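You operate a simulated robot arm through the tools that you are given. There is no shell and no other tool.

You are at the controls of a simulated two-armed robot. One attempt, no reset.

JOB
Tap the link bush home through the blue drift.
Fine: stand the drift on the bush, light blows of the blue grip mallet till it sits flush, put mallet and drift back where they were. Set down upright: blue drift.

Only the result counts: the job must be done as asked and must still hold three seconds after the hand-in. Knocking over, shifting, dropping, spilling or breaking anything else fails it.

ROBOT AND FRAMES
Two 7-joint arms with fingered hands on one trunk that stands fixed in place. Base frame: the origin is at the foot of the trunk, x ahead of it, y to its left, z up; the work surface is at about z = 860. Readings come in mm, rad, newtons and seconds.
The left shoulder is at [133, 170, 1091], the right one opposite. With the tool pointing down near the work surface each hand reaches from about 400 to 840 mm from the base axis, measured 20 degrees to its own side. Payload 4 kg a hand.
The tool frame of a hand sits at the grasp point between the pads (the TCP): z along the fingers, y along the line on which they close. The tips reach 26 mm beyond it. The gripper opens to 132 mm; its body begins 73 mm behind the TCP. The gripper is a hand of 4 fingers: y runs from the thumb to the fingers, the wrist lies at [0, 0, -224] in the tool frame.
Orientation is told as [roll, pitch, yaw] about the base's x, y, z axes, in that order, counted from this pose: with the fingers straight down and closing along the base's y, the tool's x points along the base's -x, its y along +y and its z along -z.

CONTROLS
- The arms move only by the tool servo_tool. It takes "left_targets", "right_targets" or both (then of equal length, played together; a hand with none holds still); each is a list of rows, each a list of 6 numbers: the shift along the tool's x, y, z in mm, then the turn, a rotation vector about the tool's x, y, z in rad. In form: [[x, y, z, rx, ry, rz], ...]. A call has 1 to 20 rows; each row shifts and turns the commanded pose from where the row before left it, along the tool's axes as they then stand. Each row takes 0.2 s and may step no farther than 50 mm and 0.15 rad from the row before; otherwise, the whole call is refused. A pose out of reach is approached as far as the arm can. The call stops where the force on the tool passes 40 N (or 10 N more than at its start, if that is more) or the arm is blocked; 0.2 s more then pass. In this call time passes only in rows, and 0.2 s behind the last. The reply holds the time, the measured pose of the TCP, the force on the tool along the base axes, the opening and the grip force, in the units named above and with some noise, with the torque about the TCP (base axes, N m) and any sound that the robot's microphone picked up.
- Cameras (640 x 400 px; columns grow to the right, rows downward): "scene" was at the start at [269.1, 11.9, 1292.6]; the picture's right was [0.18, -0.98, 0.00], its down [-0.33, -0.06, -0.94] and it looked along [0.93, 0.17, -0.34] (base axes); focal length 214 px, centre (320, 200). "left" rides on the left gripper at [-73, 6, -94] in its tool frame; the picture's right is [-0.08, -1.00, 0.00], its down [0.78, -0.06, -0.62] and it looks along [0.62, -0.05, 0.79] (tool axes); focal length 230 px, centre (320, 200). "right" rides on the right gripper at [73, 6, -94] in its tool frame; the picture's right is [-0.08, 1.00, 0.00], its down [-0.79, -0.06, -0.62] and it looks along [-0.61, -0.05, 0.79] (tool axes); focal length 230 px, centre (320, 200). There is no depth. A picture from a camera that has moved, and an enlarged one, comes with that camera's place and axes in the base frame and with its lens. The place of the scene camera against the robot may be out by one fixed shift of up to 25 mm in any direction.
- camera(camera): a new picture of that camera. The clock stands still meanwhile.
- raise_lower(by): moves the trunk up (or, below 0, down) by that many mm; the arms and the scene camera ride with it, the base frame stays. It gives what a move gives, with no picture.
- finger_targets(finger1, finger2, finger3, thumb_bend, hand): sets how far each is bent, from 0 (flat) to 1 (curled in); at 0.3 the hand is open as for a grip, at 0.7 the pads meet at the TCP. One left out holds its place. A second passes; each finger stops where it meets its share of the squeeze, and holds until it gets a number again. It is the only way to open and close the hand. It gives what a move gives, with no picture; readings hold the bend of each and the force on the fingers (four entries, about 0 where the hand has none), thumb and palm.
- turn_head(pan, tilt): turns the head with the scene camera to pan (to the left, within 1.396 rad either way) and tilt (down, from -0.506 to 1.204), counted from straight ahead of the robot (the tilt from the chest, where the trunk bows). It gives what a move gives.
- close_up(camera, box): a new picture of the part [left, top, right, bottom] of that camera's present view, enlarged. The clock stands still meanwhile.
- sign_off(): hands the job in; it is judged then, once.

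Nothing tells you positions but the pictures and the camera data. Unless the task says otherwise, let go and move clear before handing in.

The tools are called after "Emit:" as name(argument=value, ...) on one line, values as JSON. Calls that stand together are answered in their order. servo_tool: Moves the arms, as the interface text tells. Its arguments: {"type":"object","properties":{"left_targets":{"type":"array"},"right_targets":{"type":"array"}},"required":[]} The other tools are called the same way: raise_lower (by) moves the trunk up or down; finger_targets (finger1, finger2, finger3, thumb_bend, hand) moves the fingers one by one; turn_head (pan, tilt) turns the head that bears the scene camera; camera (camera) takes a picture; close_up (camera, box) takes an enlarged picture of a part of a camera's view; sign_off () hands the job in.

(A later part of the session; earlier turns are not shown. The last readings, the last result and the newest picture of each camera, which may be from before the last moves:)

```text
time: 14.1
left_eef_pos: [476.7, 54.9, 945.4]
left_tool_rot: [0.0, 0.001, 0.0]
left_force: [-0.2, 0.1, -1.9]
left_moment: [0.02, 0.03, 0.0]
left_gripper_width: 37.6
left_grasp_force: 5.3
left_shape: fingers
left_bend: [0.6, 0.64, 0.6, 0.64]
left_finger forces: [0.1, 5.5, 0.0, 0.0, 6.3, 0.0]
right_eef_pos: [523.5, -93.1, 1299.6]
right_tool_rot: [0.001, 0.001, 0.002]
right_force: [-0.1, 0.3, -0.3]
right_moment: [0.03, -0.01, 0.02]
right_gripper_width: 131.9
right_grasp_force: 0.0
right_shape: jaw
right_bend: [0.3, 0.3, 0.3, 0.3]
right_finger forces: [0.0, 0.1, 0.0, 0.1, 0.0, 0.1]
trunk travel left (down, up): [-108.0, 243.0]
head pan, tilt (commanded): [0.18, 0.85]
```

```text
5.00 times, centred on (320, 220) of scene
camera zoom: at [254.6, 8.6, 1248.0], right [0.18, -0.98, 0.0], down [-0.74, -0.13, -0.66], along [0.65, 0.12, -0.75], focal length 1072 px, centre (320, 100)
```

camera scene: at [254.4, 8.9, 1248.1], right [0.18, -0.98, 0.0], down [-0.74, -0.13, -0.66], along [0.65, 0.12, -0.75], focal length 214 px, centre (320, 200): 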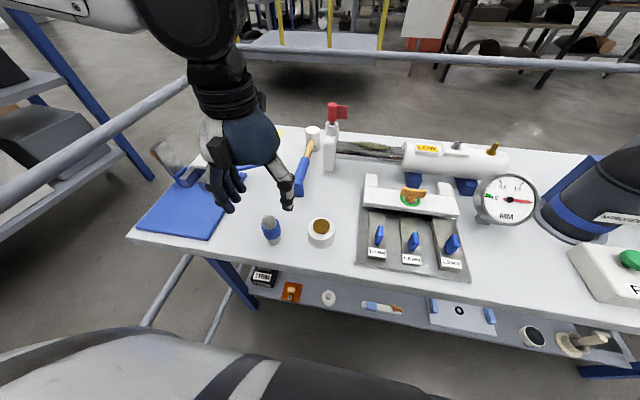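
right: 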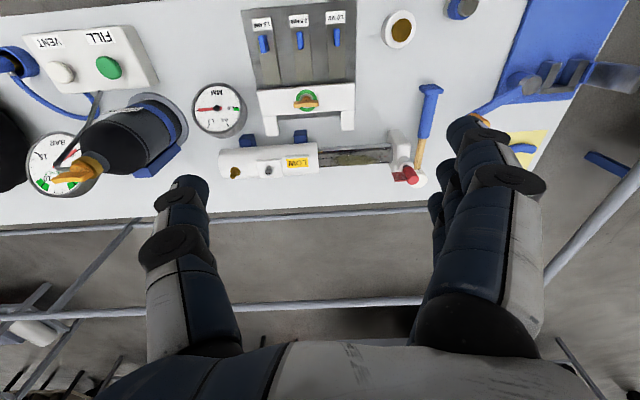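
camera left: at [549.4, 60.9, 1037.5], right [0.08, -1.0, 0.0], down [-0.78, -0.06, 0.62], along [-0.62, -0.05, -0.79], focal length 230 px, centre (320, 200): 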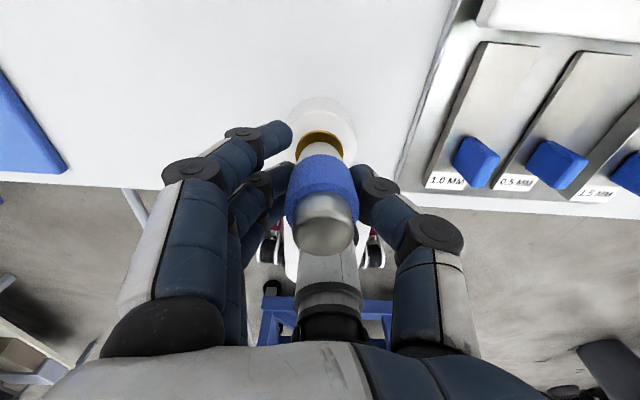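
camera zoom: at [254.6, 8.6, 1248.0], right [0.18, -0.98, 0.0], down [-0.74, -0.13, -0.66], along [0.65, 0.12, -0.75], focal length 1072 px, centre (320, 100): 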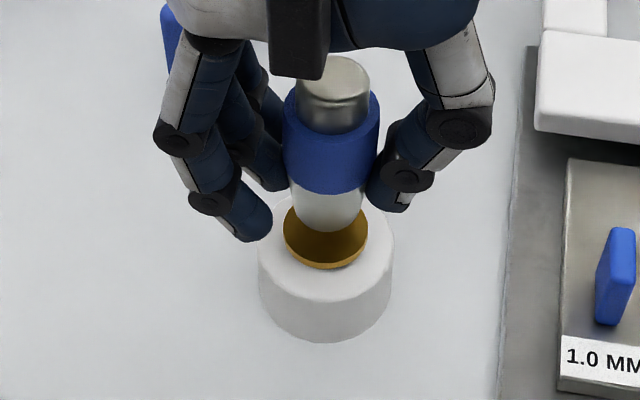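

The drift is lined up over the bush to within about a millimetre in both views. I'll lower it, quickly at first and then in small steps, watching the force for contact.

Emit:
servo_tool(left_targets=[[0.5, 0, 6, 0, 0, 0], [0, 0, 6, 0, 0, 0], [0, 0, 4, 0, 0, 0], [0, 0, 2, 0, 0, 0]])

Emit:
close_up(camera="left", box=[240, 90, 400, 250])

Emit:
close_up(camera="scene", box=[280, 190, 360, 250])

```text
time: 15.1
left_eef_pos: [474.6, 55.4, 928.8]
left_tool_rot: [0.001, 0.0, 0.0]
left_force: [-0.6, -1.1, 7.3]
left_moment: [0.05, -0.02, -0.02]
left_gripper_width: 35.2
left_grasp_force: 5.2
left_shape: fingers
left_bend: [0.6, 0.66, 0.6, 0.65]
left_finger forces: [0.0, 6.0, 0.0, 0.0, 4.9, 0.1]
right_eef_pos: [521.1, -92.8, 1300.5]
right_tool_rot: [0.002, 0.001, 0.002]
right_force: [-0.3, -0.3, -1.0]
right_moment: [0.01, 0.0, -0.03]
right_gripper_width: 131.7
right_grasp_force: 0.1
right_shape: jaw
right_bend: [0.3, 0.3, 0.3, 0.3]
right_finger forces: [0.1, 0.1, 0.0, 0.0, 0.1, 0.1]
trunk travel left (down, up): [-108.0, 243.0]
head pan, tilt (commanded): [0.18, 0.85]
```

```text
2.50 times, centred on (320, 170) of left
camera zoom: at [547.4, 61.0, 1021.1], right [0.08, -1.0, 0.0], down [-0.79, -0.06, 0.62], along [-0.61, -0.05, -0.79], focal length 575 px, centre (320, 275)
```

zoom: 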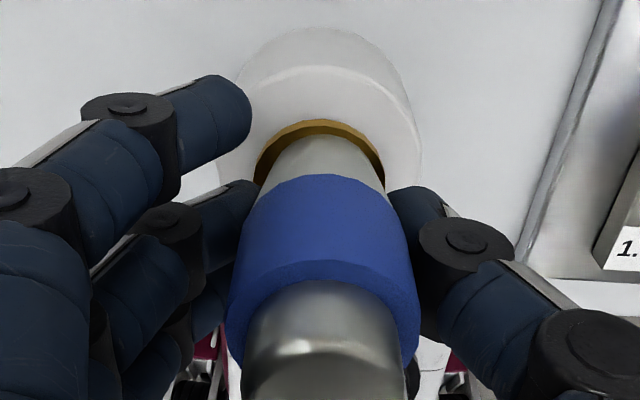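

```text
6.67 times, centred on (320, 220) of scene
camera zoom: at [253.7, 8.8, 1248.3], right [0.18, -0.98, 0.0], down [-0.74, -0.13, -0.66], along [0.65, 0.12, -0.75], focal length 1430 px, centre (320, 67)
```

zoom: 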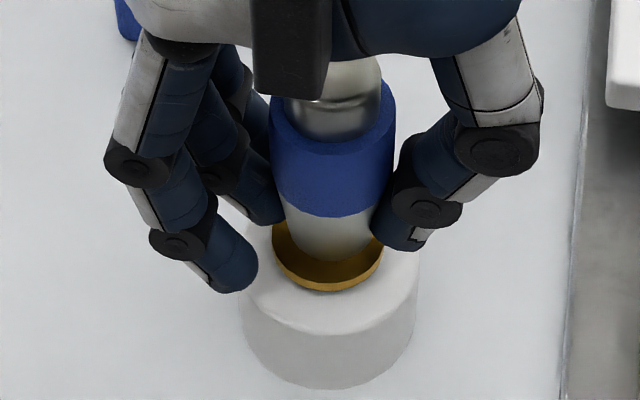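

The drift has touched down on the bush (about 7 N upward). Before letting go I want a side view, so I'll bring the right hand round on the far right with its camera facing the bush.

Emit:
servo_tool(right_targets=[[20, -40, 0, 0, 0, 0], [15, -40, 0, 0, 0, 0], [0, 0, 20, 0, 0, -0.1428], [0, 0, 26, 0, 0, -0.1428], [0, 0, 26, 0, 0, -0.1428], [0, 0, 26, 0, 0, -0.1428], [0, 0, 26, 0, 0, -0.1428], [0, 0, 26, 0, 0, -0.1428], [0, 0, 26, 0, 0, -0.1428], [0, 0, 26, 0, 0, -0.1428], [0, 0, 26, 0, 0, -0.1428], [0, 0, 26, 0, 0, -0.1428], [0, 0, 26, 0, 0, -0.1428]])

Emit:
camera(camera="right")

Emit:
camera(camera="scene")

```text
time: 17.9
left_eef_pos: [475.2, 55.3, 927.3]
left_tool_rot: [0.0, 0.0, 0.0]
left_force: [0.6, -0.8, 4.6]
left_moment: [0.06, 0.01, -0.03]
left_gripper_width: 35.2
left_grasp_force: 6.1
left_shape: fingers
left_bend: [0.6, 0.66, 0.6, 0.65]
left_finger forces: [0.0, 6.1, 0.1, 0.0, 5.3, 0.0]
right_eef_pos: [487.0, -170.0, 1017.4]
right_tool_rot: [0.0, -0.002, 1.574]
right_force: [-0.8, 0.3, -0.2]
right_moment: [0.02, 0.0, 0.02]
right_gripper_width: 131.8
right_grasp_force: 0.1
right_shape: jaw
right_bend: [0.3, 0.3, 0.3, 0.3]
right_finger forces: [0.0, 0.0, 0.1, 0.0, 0.1, 0.1]
right hand out of reach, approached as far as the arm can: row 2
trunk travel left (down, up): [-108.0, 243.0]
head pan, tilt (commanded): [0.18, 0.85]
```

```text
taken
camera right: at [481.5, -242.7, 1110.4], right [-1.0, 0.07, 0.0], down [0.06, 0.78, 0.62], along [0.04, 0.62, -0.79], focal length 230 px, centre (320, 200)
```

right: 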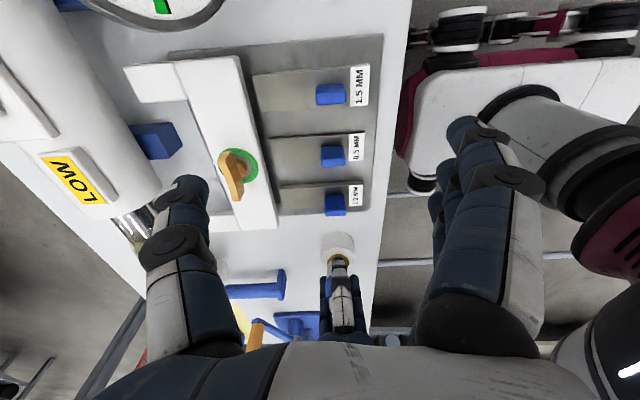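

```text
taken
camera scene: at [254.1, 8.8, 1248.2], right [0.18, -0.98, 0.0], down [-0.74, -0.13, -0.66], along [0.65, 0.12, -0.75], focal length 214 px, centre (320, 200)
```

scene: 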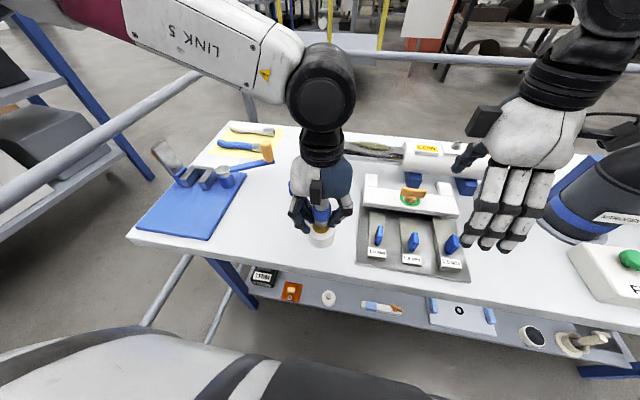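

Emit:
close_up(camera="right", box=[290, 220, 390, 340])

```text
3.33 times, centred on (340, 280) of right
camera zoom: at [481.5, -242.7, 1110.4], right [-1.0, 0.07, 0.0], down [0.06, 0.78, 0.62], along [0.04, 0.62, -0.79], focal length 767 px, centre (253, -67)
```

zoom: 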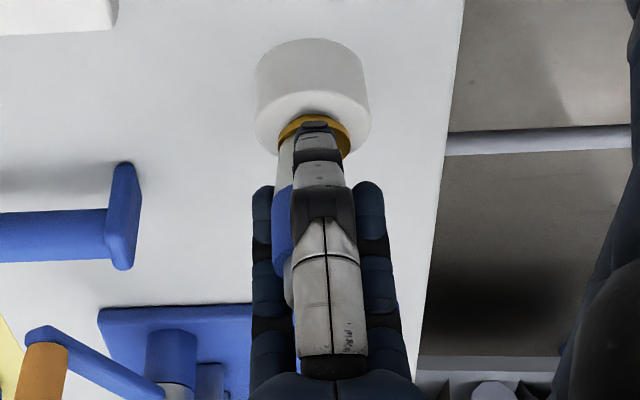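

Emit:
finger_targets(hand="left", finger1=0.52, finger2=0.54, finger3=0.52, thumb_bend=0.54)

Emit:
close_up(camera="left", box=[240, 90, 400, 250])

Emit:
close_up(camera="right", box=[290, 220, 390, 340])

Emit:
close_up(camera="scene", box=[280, 190, 360, 250])

```text
time: 18.9
left_eef_pos: [475.1, 55.4, 927.6]
left_tool_rot: [0.001, 0.0, -0.001]
left_force: [0.1, 0.7, -0.6]
left_moment: [-0.01, 0.0, 0.02]
left_gripper_width: 60.3
left_grasp_force: 0.0
left_shape: fingers
left_bend: [0.52, 0.54, 0.52, 0.54]
left_finger forces: [0.0, 0.0, 0.0, 0.0, 0.0, 0.0]
right_eef_pos: [486.9, -170.9, 1016.9]
right_tool_rot: [0.001, -0.001, 1.571]
right_force: [-0.5, -0.2, 0.1]
right_moment: [0.02, -0.03, -0.01]
right_gripper_width: 132.1
right_grasp_force: 0.1
right_shape: jaw
right_bend: [0.3, 0.3, 0.3, 0.3]
right_finger forces: [0.0, 0.0, 0.1, 0.1, 0.0, 0.0]
trunk travel left (down, up): [-108.0, 243.0]
head pan, tilt (commanded): [0.18, 0.85]
```

```text
2.50 times, centred on (320, 170) of left
camera zoom: at [547.9, 61.2, 1020.6], right [0.08, -1.0, 0.0], down [-0.78, -0.06, 0.62], along [-0.62, -0.05, -0.79], focal length 575 px, centre (320, 275)
```

zoom: 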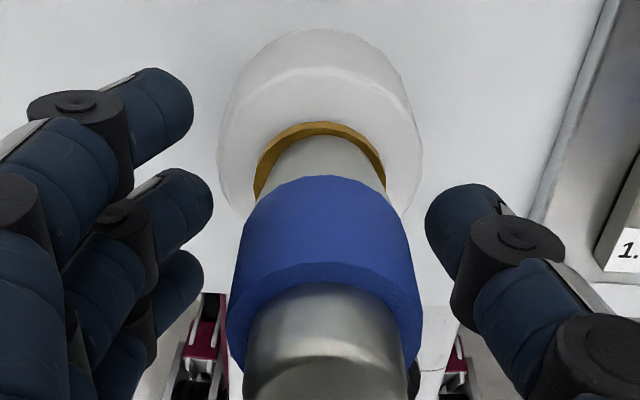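

```text
3.33 times, centred on (340, 280) of right
camera zoom: at [481.7, -242.6, 1110.8], right [-1.0, 0.08, 0.0], down [0.06, 0.78, 0.62], along [0.05, 0.62, -0.79], focal length 767 px, centre (253, -67)
```

zoom: 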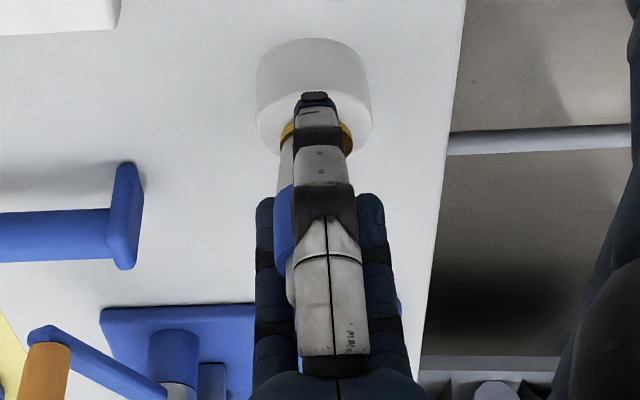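

```text
6.67 times, centred on (320, 220) of scene
camera zoom: at [254.4, 8.9, 1248.1], right [0.18, -0.98, 0.0], down [-0.74, -0.13, -0.66], along [0.65, 0.12, -0.75], focal length 1430 px, centre (320, 67)
```

zoom: 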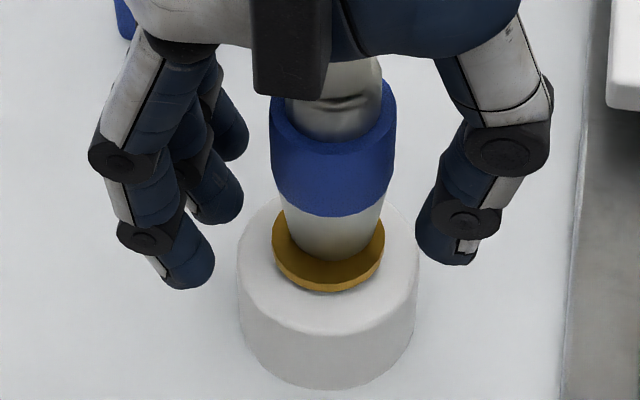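

The drift is standing free and upright on the bush, off-centre by about 2 mm at most. I'll open the fingers wider and withdraw straight up.

Emit:
finger_targets(hand="left", finger1=0.44, finger2=0.44, finger3=0.44, thumb_bend=0.44)

Emit:
servo_tool(left_targets=[[0, 0, -5, 0, 0, 0], [0, 0, -15, 0, 0, 0], [0, 0, -25, 0, 0, 0], [0, 0, -30, 0, 0, 0], [0, 0, -35, 0, 0, 0], [0, 0, -35, 0, 0, 0]])

Emit:
camera(camera="left")

Emit:
close_up(camera="right", box=[290, 220, 390, 320])

Emit:
close_up(camera="scene", box=[260, 180, 380, 260])

```text
time: 19.9
left_eef_pos: [475.0, 53.9, 927.7]
left_tool_rot: [0.0, -0.001, 0.002]
left_force: [0.2, -0.6, 0.5]
left_moment: [0.01, 0.02, 0.0]
left_gripper_width: 89.5
left_grasp_force: 0.0
left_shape: fingers
left_bend: [0.44, 0.44, 0.44, 0.44]
left_finger forces: [0.0, 0.1, 0.0, 0.0, 0.1, 0.1]
right_eef_pos: [486.3, -170.3, 1017.8]
right_tool_rot: [0.001, -0.002, 1.574]
right_force: [-0.6, -0.8, -0.3]
right_moment: [0.02, -0.03, 0.01]
right_gripper_width: 131.9
right_grasp_force: 0.1
right_shape: jaw
right_bend: [0.3, 0.3, 0.3, 0.3]
right_finger forces: [0.0, 0.0, 0.0, 0.0, 0.0, 0.0]
trunk travel left (down, up): [-108.0, 243.0]
head pan, tilt (commanded): [0.18, 0.85]
```

```text
time: 21.3
left_eef_pos: [473.4, 55.3, 1073.2]
left_tool_rot: [-0.001, 0.0, -0.001]
left_force: [0.0, -0.5, -0.3]
left_moment: [0.03, -0.02, -0.03]
left_gripper_width: 89.6
left_grasp_force: 0.1
left_shape: fingers
left_bend: [0.44, 0.44, 0.44, 0.44]
left_finger forces: [0.1, 0.0, 0.0, 0.0, 0.0, 0.1]
right_eef_pos: [487.1, -170.5, 1018.8]
right_tool_rot: [-0.002, -0.001, 1.572]
right_force: [0.0, 0.6, 0.3]
right_moment: [0.02, -0.04, 0.01]
right_gripper_width: 131.9
right_grasp_force: 0.0
right_shape: jaw
right_bend: [0.3, 0.3, 0.3, 0.3]
right_finger forces: [0.0, 0.0, 0.0, 0.1, 0.0, 0.0]
trunk travel left (down, up): [-108.0, 243.0]
head pan, tilt (commanded): [0.18, 0.85]
```

```text
taken
camera left: at [546.8, 61.9, 1165.8], right [0.08, -1.0, 0.0], down [-0.78, -0.06, 0.62], along [-0.62, -0.05, -0.79], focal length 230 px, centre (320, 200)
```

left: 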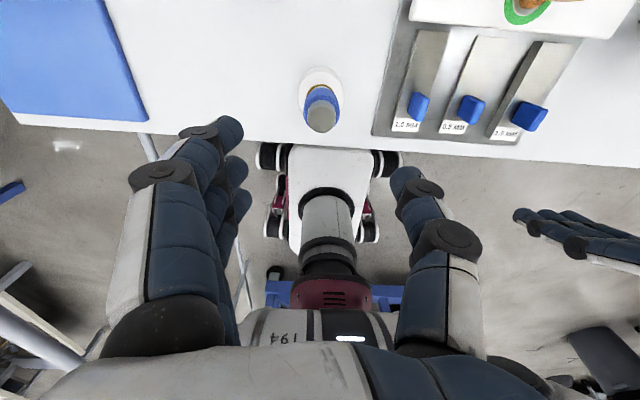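

```text
4.00 times, centred on (340, 270) of right
camera zoom: at [481.3, -242.7, 1111.1], right [-1.0, 0.08, 0.0], down [0.06, 0.78, 0.62], along [0.05, 0.62, -0.79], focal length 920 px, centre (240, -80)
```

zoom: 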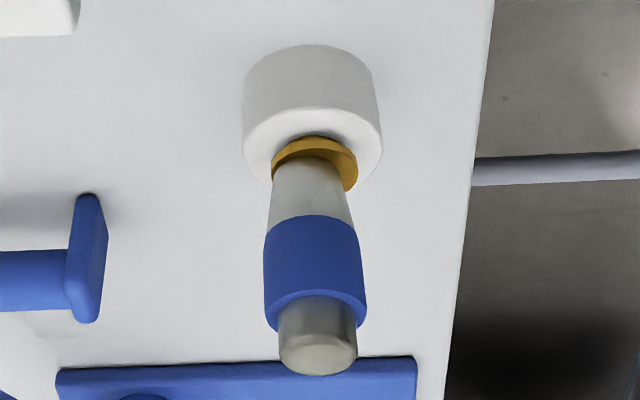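

```text
5.00 times, centred on (320, 220) of scene
camera zoom: at [253.9, 8.8, 1248.3], right [0.18, -0.98, 0.0], down [-0.74, -0.13, -0.66], along [0.65, 0.12, -0.75], focal length 1072 px, centre (320, 100)
```

zoom: 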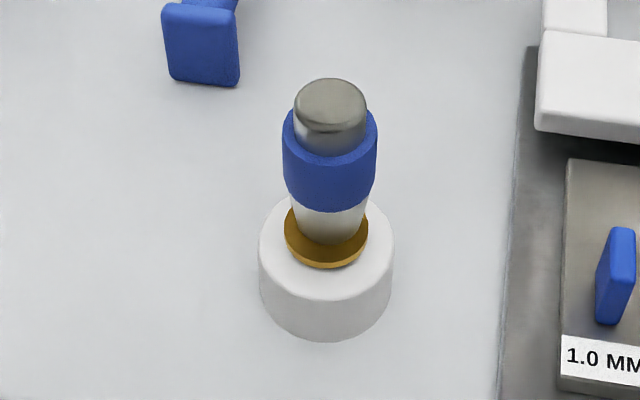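

The drift stands upright on the bush, with the bush a few mm proud. The mallet head is at about (777, 131), standing 860–918, and the white post with the red flag at (699, 69) rises to about z=1031. I'll swing the left hand wide of that post to get above the mallet head, which lets me hold it directly over the blow line.

Emit:
servo_tool(left_targets=[[-15, 40, 0, 0, 0, 0], [-15, 40, 0, 0, 0, 0], [-20, 40, 0, 0, 0, 0], [-42, 0, 0, 0, 0, 0], [-42, 0, 0, 0, 0, 0], [-42, 0, 0, 0, 0, 0], [-42, 0, 0, 0, 0, 0]])

Emit:
camera(camera="left")

Emit:
camera(camera="scene")

```text
time: 22.9
left_eef_pos: [692.3, 175.6, 1071.3]
left_tool_rot: [-0.001, 0.001, 0.0]
left_force: [-1.1, 0.4, 0.4]
left_moment: [-0.01, 0.04, 0.01]
left_gripper_width: 89.7
left_grasp_force: 0.1
left_shape: fingers
left_bend: [0.44, 0.44, 0.44, 0.44]
left_finger forces: [0.0, 0.0, 0.0, 0.1, 0.0, 0.0]
right_eef_pos: [487.6, -171.3, 1017.7]
right_tool_rot: [0.001, -0.002, 1.575]
right_force: [0.2, 0.2, -0.1]
right_moment: [-0.03, 0.02, 0.02]
right_gripper_width: 131.6
right_grasp_force: 0.0
right_shape: jaw
right_bend: [0.3, 0.3, 0.3, 0.3]
right_finger forces: [0.1, 0.0, 0.0, 0.0, 0.0, 0.0]
trunk travel left (down, up): [-108.0, 243.0]
head pan, tilt (commanded): [0.18, 0.85]
```

```text
taken
camera left: at [765.5, 181.4, 1164.0], right [0.08, -1.0, 0.0], down [-0.78, -0.06, 0.62], along [-0.62, -0.05, -0.79], focal length 230 px, centre (320, 200)
```

left: 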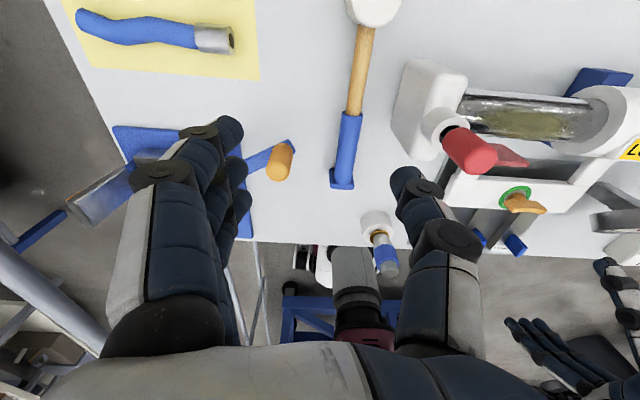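

```text
taken
camera scene: at [255.1, 8.7, 1247.8], right [0.18, -0.98, 0.0], down [-0.74, -0.13, -0.66], along [0.65, 0.12, -0.75], focal length 214 px, centre (320, 200)
```

scene: 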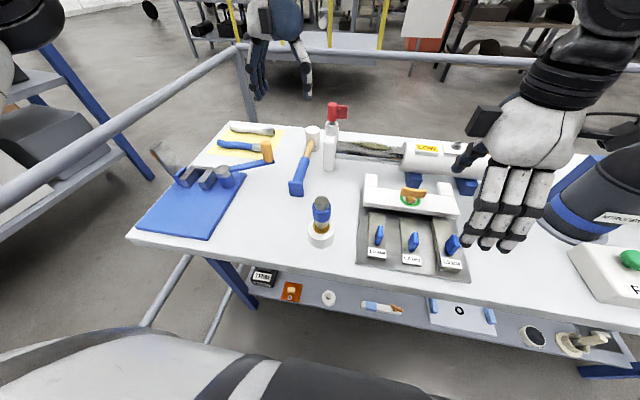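

Emit:
servo_tool(left_targets=[[-40, 0, 0, 0, 0, 0], [-40, -10, 0, 0, 0, 0]])

Emit:
camera(camera="left")

Emit:
close_up(camera="left", box=[280, 0, 500, 150])

```text
time: 23.5
left_eef_pos: [760.4, 170.3, 1066.9]
left_tool_rot: [-0.002, 0.002, -0.002]
left_force: [-0.4, 0.7, -0.6]
left_moment: [-0.05, -0.04, 0.01]
left_gripper_width: 90.0
left_grasp_force: 0.1
left_shape: fingers
left_bend: [0.44, 0.44, 0.44, 0.44]
left_finger forces: [0.0, 0.1, 0.1, 0.1, 0.0, 0.0]
left hand out of reach, approached as far as the arm can: row 2
right_eef_pos: [486.7, -169.8, 1017.8]
right_tool_rot: [0.0, -0.002, 1.572]
right_force: [0.3, 0.7, 0.7]
right_moment: [0.01, -0.02, -0.01]
right_gripper_width: 131.7
right_grasp_force: 0.0
right_shape: jaw
right_bend: [0.3, 0.3, 0.3, 0.3]
right_finger forces: [0.0, 0.0, 0.0, 0.1, 0.0, 0.0]
trunk travel left (down, up): [-108.0, 243.0]
head pan, tilt (commanded): [0.18, 0.85]
```

```text
taken
camera left: at [832.8, 175.2, 1160.5], right [0.07, -1.0, 0.0], down [-0.78, -0.06, 0.62], along [-0.62, -0.05, -0.79], focal length 230 px, centre (320, 200)
```

left: 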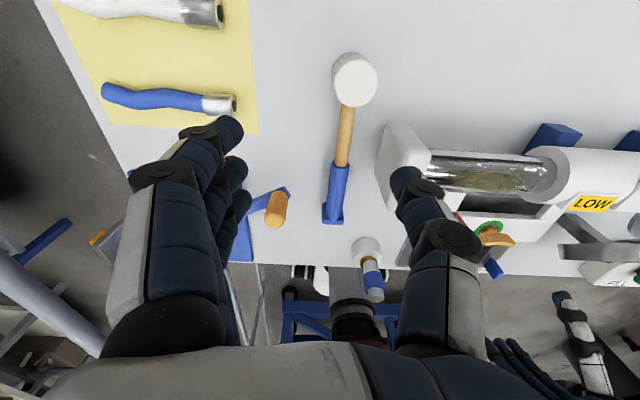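

```text
2.67 times, centred on (390, 75) of left
camera zoom: at [832.8, 175.2, 1160.5], right [0.07, -1.0, 0.0], down [-0.78, -0.06, 0.62], along [-0.62, -0.05, -0.79], focal length 614 px, centre (133, 533)
```

zoom: 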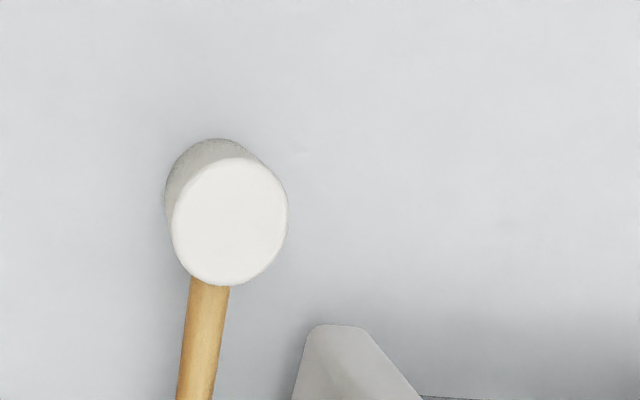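

Emit:
close_up(camera="left", box=[320, 35, 400, 85])

Emit:
close_up(camera="left", box=[300, 90, 400, 240])

Emit:
close_up(camera="scene", box=[280, 115, 340, 200])

```text
8.00 times, centred on (360, 60) of left
camera zoom: at [832.8, 175.2, 1160.5], right [0.07, -1.0, 0.0], down [-0.78, -0.06, 0.62], along [-0.62, -0.05, -0.79], focal length 1841 px, centre (0, 1320)
```

zoom: 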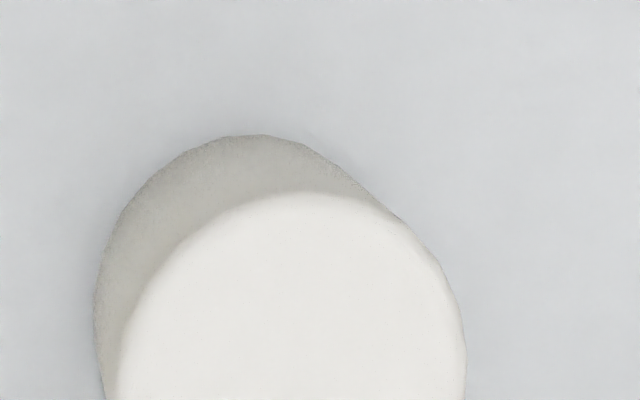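

```text
2.67 times, centred on (350, 165) of left
camera zoom: at [832.8, 175.2, 1160.5], right [0.07, -1.0, 0.0], down [-0.78, -0.06, 0.62], along [-0.62, -0.05, -0.79], focal length 614 px, centre (240, 293)
```

zoom: 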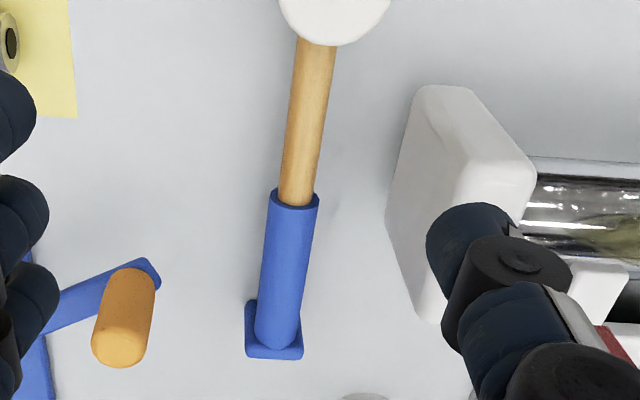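

```text
4.71 times, centred on (310, 158) of scene
camera zoom: at [254.3, 9.5, 1248.1], right [0.18, -0.98, 0.0], down [-0.74, -0.13, -0.66], along [0.65, 0.12, -0.75], focal length 1009 px, centre (367, 400)
```

zoom: 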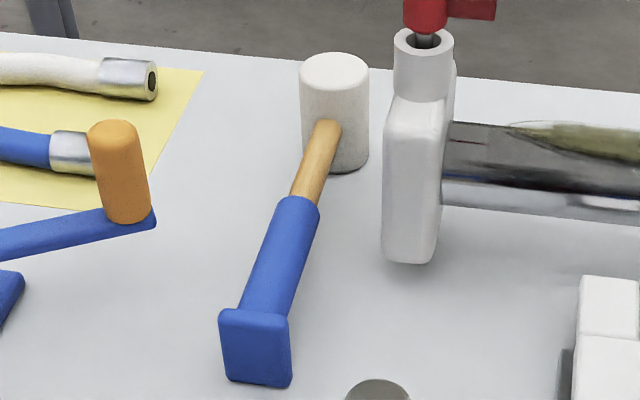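

The mallet head sits at about (787, 136), which is at the edge of my reach. The middle of the blue grip at about (634, 134) is comfortable and clear of the post, so I'll take it by the grip instead. I'll move back over it and look.

Emit:
servo_tool(left_targets=[[30, 5, 0, 0, 0, 0], [42, 0, 0, 0, 0, 0], [42, 0, 0, 0, 0, 0], [12, -20, 20, 0, 0, 0], [0, -21, 30, 0, 0, 0], [0, 0, 30, 0, 0, 0]])

Emit:
camera(camera="left")

Emit:
close_up(camera="left", box=[270, 40, 370, 240])

Emit:
camera(camera="scene")

```text
time: 24.9
left_eef_pos: [635.3, 134.2, 986.6]
left_tool_rot: [-0.003, 0.0, -0.002]
left_force: [-0.1, -0.1, 0.1]
left_moment: [-0.01, 0.0, -0.01]
left_gripper_width: 90.2
left_grasp_force: 0.0
left_shape: fingers
left_bend: [0.44, 0.44, 0.44, 0.44]
left_finger forces: [0.0, 0.0, 0.0, 0.1, 0.1, 0.0]
right_eef_pos: [487.3, -171.2, 1017.2]
right_tool_rot: [0.001, 0.0, 1.571]
right_force: [0.2, 0.3, 0.0]
right_moment: [0.01, -0.02, 0.01]
right_gripper_width: 131.7
right_grasp_force: 0.1
right_shape: jaw
right_bend: [0.3, 0.3, 0.3, 0.3]
right_finger forces: [0.0, 0.0, 0.0, 0.0, 0.0, 0.1]
trunk travel left (down, up): [-108.0, 243.0]
head pan, tilt (commanded): [0.18, 0.85]
```

```text
taken
camera left: at [708.6, 140.8, 1079.6], right [0.08, -1.0, 0.0], down [-0.78, -0.06, 0.62], along [-0.62, -0.05, -0.79], focal length 230 px, centre (320, 200)
```

left: 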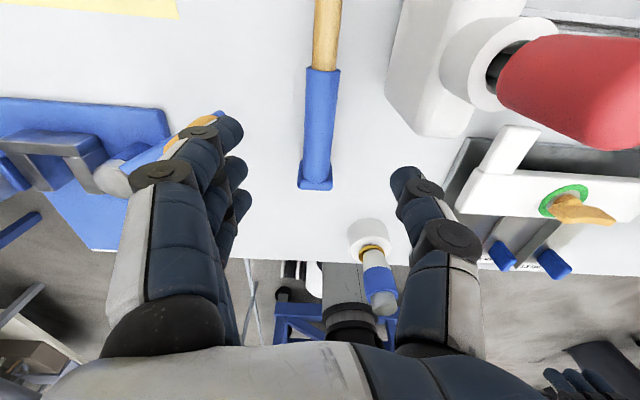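

```text
2.00 times, centred on (320, 140) of left
camera zoom: at [708.6, 140.8, 1079.6], right [0.08, -1.0, 0.0], down [-0.78, -0.06, 0.62], along [-0.62, -0.05, -0.79], focal length 460 px, centre (320, 320)
```

zoom: 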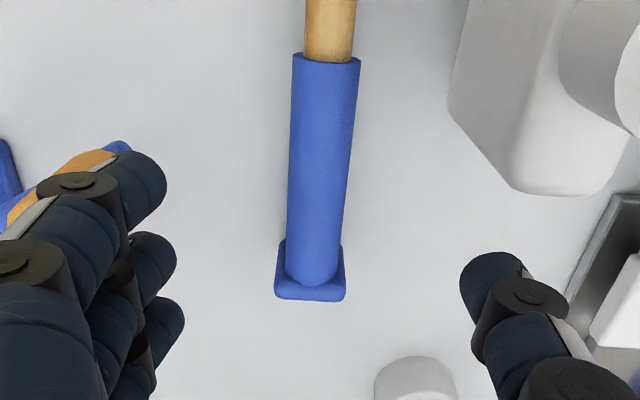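

```text
taken
camera scene: at [254.9, 9.2, 1247.9], right [0.18, -0.98, 0.0], down [-0.74, -0.13, -0.66], along [0.65, 0.12, -0.75], focal length 214 px, centre (320, 200)
```

scene: 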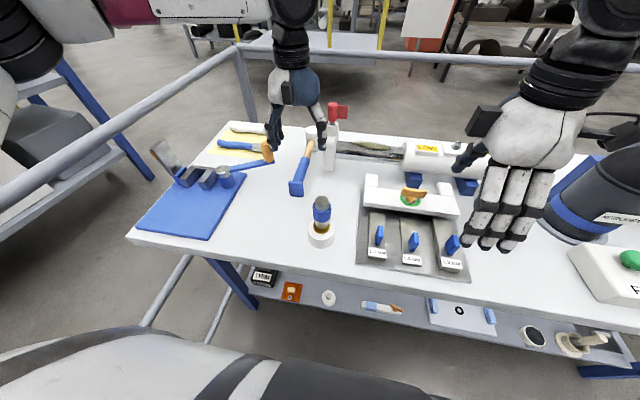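

Emit:
close_up(camera="left", box=[90, 80, 260, 230])

Emit:
close_up(camera="scene", box=[230, 90, 350, 200])

Emit:
close_up(camera="right", box=[200, 220, 340, 360])

```text
2.67 times, centred on (175, 155) of left
camera zoom: at [708.6, 140.8, 1079.6], right [0.08, -1.0, 0.0], down [-0.78, -0.06, 0.62], along [-0.62, -0.05, -0.79], focal length 614 px, centre (707, 320)
```

zoom: 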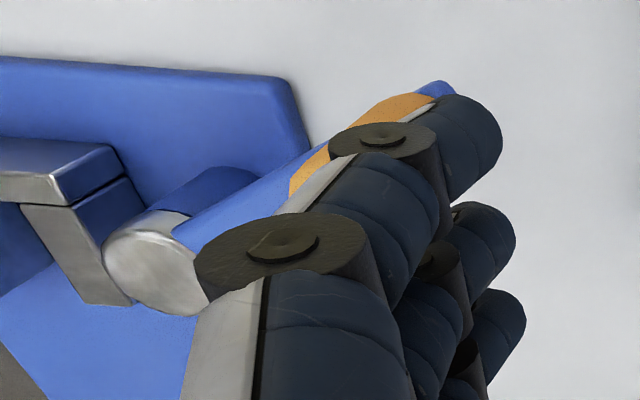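

```text
3.64 times, centred on (290, 145) of scene
camera zoom: at [254.9, 9.2, 1247.9], right [0.18, -0.98, 0.0], down [-0.74, -0.13, -0.66], along [0.65, 0.12, -0.75], focal length 780 px, centre (429, 400)
```

zoom: 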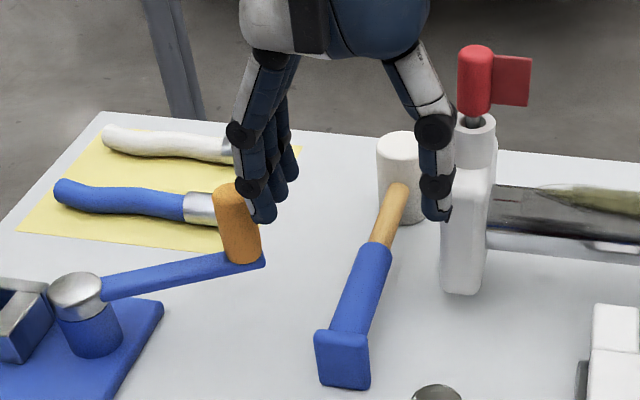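

```text
2.86 times, centred on (270, 290) of right
camera zoom: at [482.2, -242.4, 1110.4], right [-1.0, 0.08, 0.0], down [0.06, 0.78, 0.62], along [0.05, 0.62, -0.79], focal length 657 px, centre (463, -57)
```

zoom: 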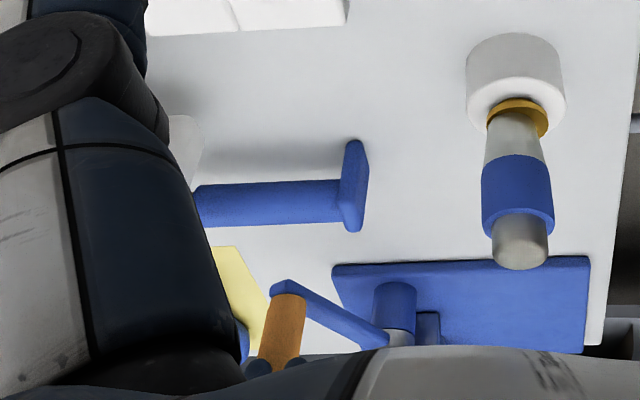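

The orange lever knob at about (642, 211) stands close to where my finger knuckles will pass. I'll offset the hand about 10 mm to the right, narrow the fingers, and descend in stages over the blue grip.

Emit:
finger_targets(hand="left", finger1=0.5, finger2=0.5, finger3=0.5, thumb_bend=0.5)

Emit:
servo_tool(left_targets=[[4, -9.5, 15, 0, 0, 0], [0, 0, 25, 0, 0, 0], [0, 0, 15, 0, 0, 0]])

Emit:
camera(camera="left")

Emit:
close_up(camera="scene", box=[230, 90, 350, 200])

Emit:
close_up(camera="right", box=[200, 220, 340, 360])

```text
time: 25.9
left_eef_pos: [635.6, 133.8, 988.4]
left_tool_rot: [0.0, -0.001, 0.0]
left_force: [0.4, 0.7, -0.1]
left_moment: [-0.02, 0.0, -0.01]
left_gripper_width: 71.5
left_grasp_force: 0.0
left_shape: fingers
left_bend: [0.5, 0.5, 0.5, 0.5]
left_finger forces: [0.1, 0.0, 0.0, 0.0, 0.0, 0.1]
right_eef_pos: [487.3, -170.5, 1017.0]
right_tool_rot: [0.0, -0.002, 1.572]
right_force: [0.0, 0.1, -0.4]
right_moment: [0.0, -0.02, 0.0]
right_gripper_width: 131.7
right_grasp_force: 0.0
right_shape: jaw
right_bend: [0.3, 0.3, 0.3, 0.3]
right_finger forces: [0.1, 0.0, 0.1, 0.1, 0.0, 0.1]
trunk travel left (down, up): [-108.0, 243.0]
head pan, tilt (commanded): [0.18, 0.85]
```

```text
time: 26.7
left_eef_pos: [631.4, 124.6, 934.1]
left_tool_rot: [0.0, -0.001, -0.001]
left_force: [0.0, 0.7, 0.4]
left_moment: [-0.04, 0.0, 0.01]
left_gripper_width: 71.5
left_grasp_force: 0.1
left_shape: fingers
left_bend: [0.5, 0.5, 0.5, 0.5]
left_finger forces: [0.1, 0.1, 0.0, 0.1, 0.0, 0.0]
right_eef_pos: [487.1, -170.1, 1017.8]
right_tool_rot: [0.0, -0.002, 1.573]
right_force: [1.2, 0.0, 0.0]
right_moment: [-0.02, -0.01, 0.0]
right_gripper_width: 131.9
right_grasp_force: 0.1
right_shape: jaw
right_bend: [0.3, 0.3, 0.3, 0.3]
right_finger forces: [0.1, 0.0, 0.1, 0.0, 0.0, 0.0]
trunk travel left (down, up): [-108.0, 243.0]
head pan, tilt (commanded): [0.18, 0.85]
```

```text
taken
camera left: at [704.0, 130.8, 1026.5], right [0.08, -1.0, 0.0], down [-0.78, -0.06, 0.62], along [-0.61, -0.05, -0.79], focal length 230 px, centre (320, 200)
```

left: 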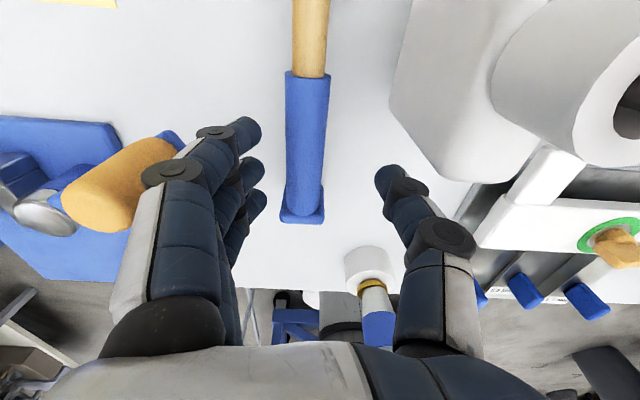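

```text
3.64 times, centred on (290, 145) of scene
camera zoom: at [254.5, 8.9, 1248.1], right [0.18, -0.98, 0.0], down [-0.74, -0.13, -0.66], along [0.65, 0.12, -0.75], focal length 780 px, centre (429, 400)
```

zoom: 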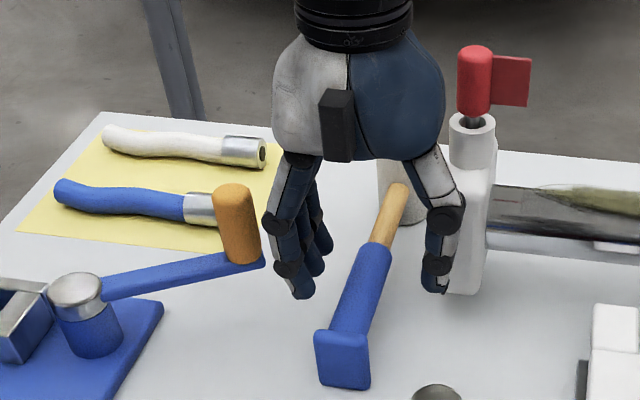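

```text
2.86 times, centred on (270, 290) of right
camera zoom: at [481.8, -242.5, 1110.7], right [-1.0, 0.08, 0.0], down [0.06, 0.78, 0.62], along [0.05, 0.62, -0.79], focal length 657 px, centre (463, -57)
```

zoom: 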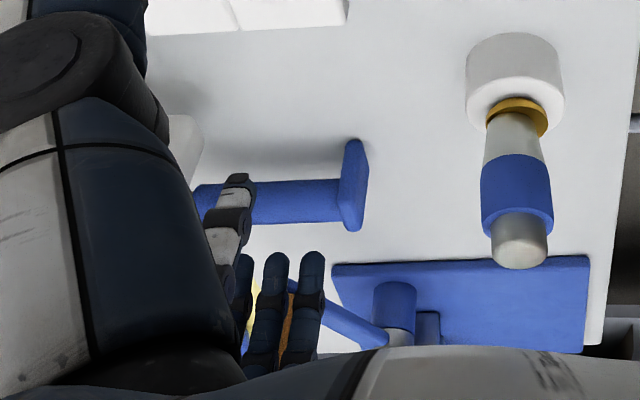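

Emit:
close_up(camera="left", box=[40, 90, 290, 260])

Emit:
close_up(camera="right", box=[245, 290, 345, 360])

Emit:
close_up(camera="scene", box=[255, 105, 365, 175])

```text
2.35 times, centred on (165, 175) of left
camera zoom: at [704.0, 130.8, 1026.5], right [0.08, -1.0, 0.0], down [-0.78, -0.06, 0.62], along [-0.61, -0.05, -0.79], focal length 541 px, centre (685, 259)
```

zoom: 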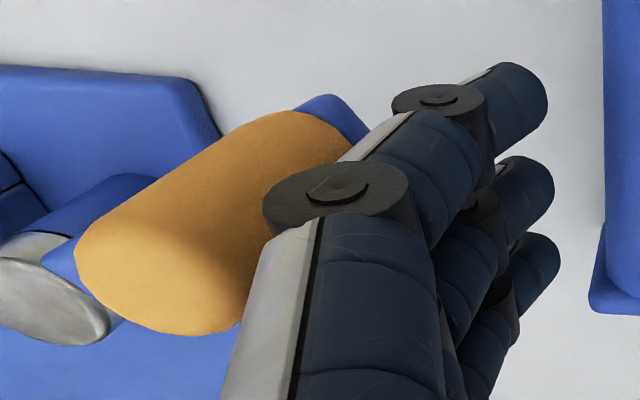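

```text
5.71 times, centred on (295, 325) of right
camera zoom: at [481.8, -242.5, 1110.7], right [-1.0, 0.08, 0.0], down [0.06, 0.78, 0.62], along [0.05, 0.62, -0.79], focal length 1315 px, centre (463, -514)
```

zoom: 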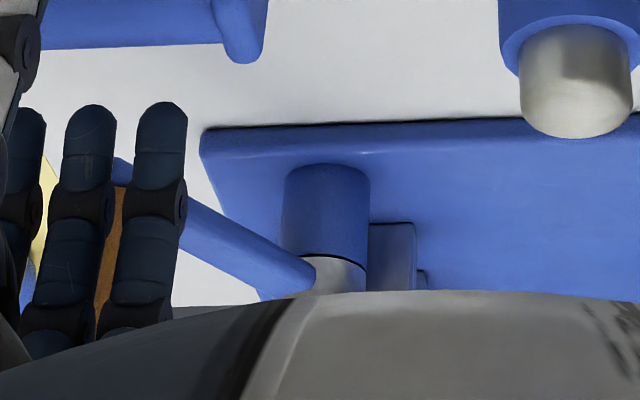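

```text
5.71 times, centred on (310, 140) of scene
camera zoom: at [254.5, 8.9, 1248.1], right [0.18, -0.98, 0.0], down [-0.74, -0.13, -0.66], along [0.65, 0.12, -0.75], focal length 1226 px, centre (377, 543)
```

zoom: 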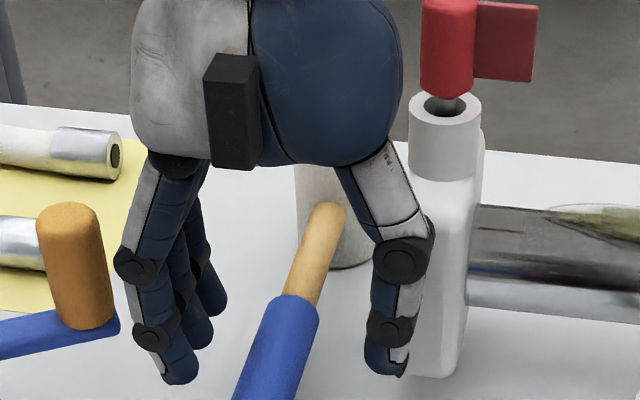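

The knob axis is at about (638, 214) and my knuckles clear it by about 15 mm; the post is also clear. I'll ease 6 mm toward myself and go down to grip height, slowly near the bottom.

Emit:
servo_tool(left_targets=[[6, 0, 10, 0, 0, 0], [0, 0, 14, 0, 0, 0], [0, 0, 10, 0, 0, 0], [0, 0, 5, 0, 0, 0], [0, 0, 2.5, 0, 0, 0]])

Emit:
camera(camera="left")

Emit:
close_up(camera="scene", box=[255, 115, 345, 195])

```text
time: 27.9
left_eef_pos: [623.5, 124.0, 891.9]
left_tool_rot: [0.0, 0.002, 0.0]
left_force: [-0.3, 1.1, -0.4]
left_moment: [0.01, -0.01, -0.02]
left_gripper_width: 71.4
left_grasp_force: 0.1
left_shape: fingers
left_bend: [0.5, 0.5, 0.5, 0.5]
left_finger forces: [0.0, 0.1, 0.1, 0.0, 0.0, 0.0]
right_eef_pos: [487.6, -170.7, 1019.0]
right_tool_rot: [0.001, -0.001, 1.572]
right_force: [0.3, -0.3, 0.5]
right_moment: [0.02, 0.04, -0.02]
right_gripper_width: 131.6
right_grasp_force: 0.1
right_shape: jaw
right_bend: [0.3, 0.3, 0.3, 0.3]
right_finger forces: [0.0, 0.0, 0.0, 0.0, 0.0, 0.2]
trunk travel left (down, up): [-108.0, 243.0]
head pan, tilt (commanded): [0.18, 0.85]
```

```text
taken
camera left: at [696.6, 130.3, 984.4], right [0.08, -1.0, 0.0], down [-0.78, -0.06, 0.62], along [-0.61, -0.05, -0.79], focal length 230 px, centre (320, 200)
```

left: 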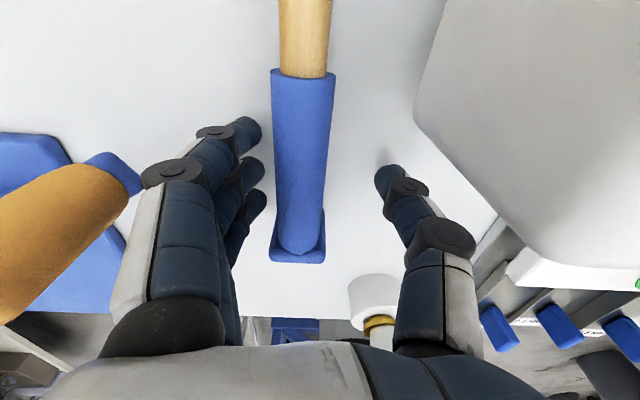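

```text
5.00 times, centred on (300, 155) of scene
camera zoom: at [254.4, 8.9, 1248.1], right [0.18, -0.98, 0.0], down [-0.74, -0.13, -0.66], along [0.65, 0.12, -0.75], focal length 1072 px, centre (420, 425)
```

zoom: 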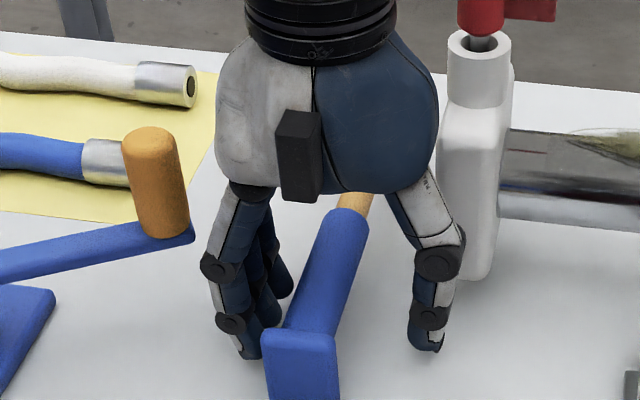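

Emit:
finger_targets(hand="left", finger1=0.56, finger2=0.56, finger3=0.56, thumb_bend=0.66)

Emit:
camera(camera="left")

Emit:
close_up(camera="scene", box=[255, 115, 345, 195])

```text
time: 28.9
left_eef_pos: [623.9, 123.5, 891.6]
left_tool_rot: [-0.001, -0.001, -0.001]
left_force: [-0.2, -0.1, 0.2]
left_moment: [0.01, 0.0, 0.0]
left_gripper_width: 37.4
left_grasp_force: 0.0
left_shape: fingers
left_bend: [0.56, 0.56, 0.56, 0.66]
left_finger forces: [0.1, 0.1, 0.0, 0.0, 0.1, 0.1]
right_eef_pos: [487.5, -171.7, 1017.8]
right_tool_rot: [-0.001, -0.002, 1.573]
right_force: [0.4, -0.1, -0.4]
right_moment: [0.01, 0.01, 0.01]
right_gripper_width: 131.8
right_grasp_force: 0.0
right_shape: jaw
right_bend: [0.3, 0.3, 0.3, 0.3]
right_finger forces: [0.0, 0.1, 0.1, 0.0, 0.0, 0.0]
trunk travel left (down, up): [-108.0, 243.0]
head pan, tilt (commanded): [0.18, 0.85]
```

```text
taken
camera left: at [696.6, 130.3, 984.5], right [0.08, -1.0, 0.0], down [-0.78, -0.06, 0.62], along [-0.62, -0.05, -0.79], focal length 230 px, centre (320, 200)
```

left: 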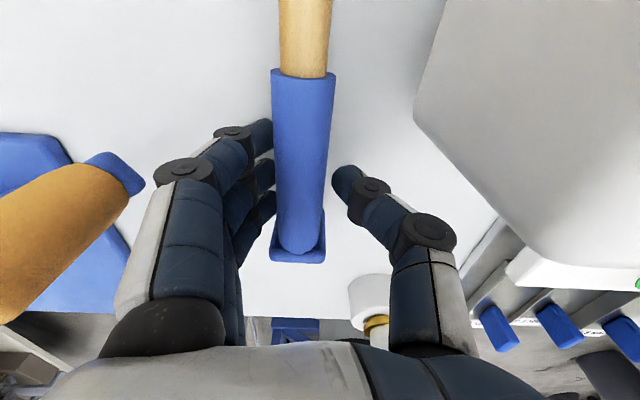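

```text
5.00 times, centred on (300, 155) of scene
camera zoom: at [254.4, 8.9, 1248.1], right [0.18, -0.98, 0.0], down [-0.74, -0.13, -0.66], along [0.65, 0.12, -0.75], focal length 1072 px, centre (420, 425)
```

zoom: 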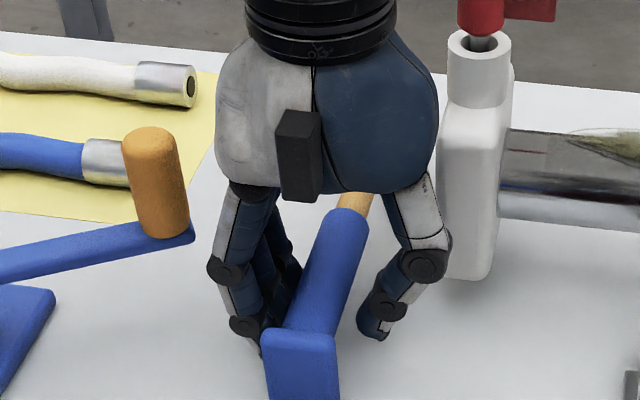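

Emit:
finger_targets(hand="left", finger1=0.59, finger2=0.59, finger3=0.59, thumb_bend=0.71)

Emit:
close_up(camera="left", box=[200, 60, 420, 280])

Emit:
close_up(camera="scene", box=[255, 115, 345, 195])

```text
time: 29.9
left_eef_pos: [625.0, 123.3, 892.3]
left_tool_rot: [0.0, -0.001, 0.0]
left_force: [-0.4, 0.5, -0.8]
left_moment: [-0.02, 0.02, 0.02]
left_gripper_width: 27.8
left_grasp_force: 0.5
left_shape: fingers
left_bend: [0.59, 0.59, 0.59, 0.7]
left_finger forces: [0.2, 0.1, 0.1, 0.1, 0.8, 0.0]
right_eef_pos: [487.6, -171.3, 1017.1]
right_tool_rot: [-0.001, -0.002, 1.573]
right_force: [-0.1, -0.3, 0.5]
right_moment: [0.0, 0.0, -0.01]
right_gripper_width: 131.6
right_grasp_force: 0.1
right_shape: jaw
right_bend: [0.3, 0.3, 0.3, 0.3]
right_finger forces: [0.1, 0.0, 0.0, 0.0, 0.0, 0.0]
trunk travel left (down, up): [-108.0, 243.0]
head pan, tilt (commanded): [0.18, 0.85]
```

```text
1.82 times, centred on (310, 170) of left
camera zoom: at [696.6, 130.3, 984.5], right [0.08, -1.0, 0.0], down [-0.78, -0.06, 0.62], along [-0.62, -0.05, -0.79], focal length 418 px, centre (338, 254)
```

zoom: 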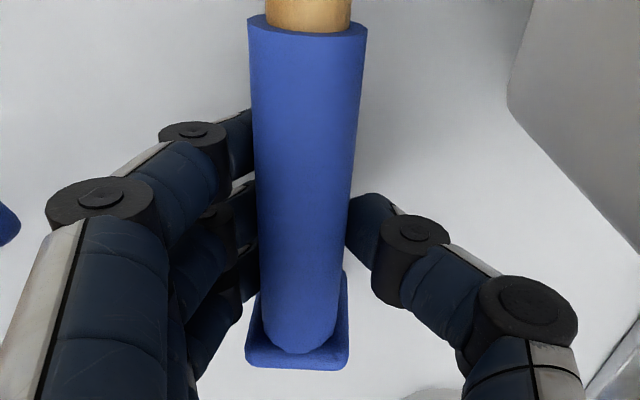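

```text
5.00 times, centred on (300, 155) of scene
camera zoom: at [254.4, 8.8, 1248.1], right [0.18, -0.98, 0.0], down [-0.74, -0.13, -0.66], along [0.65, 0.12, -0.75], focal length 1072 px, centre (420, 425)
```

zoom: 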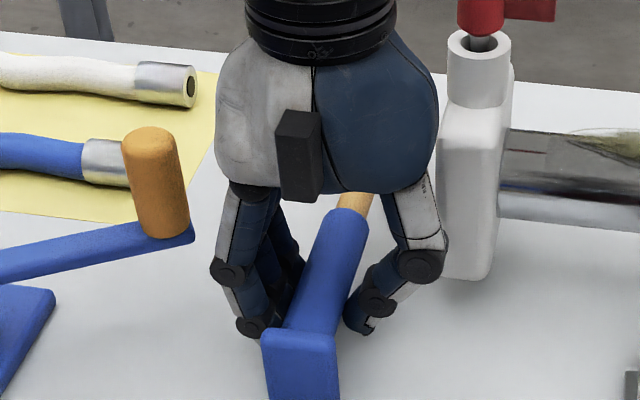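

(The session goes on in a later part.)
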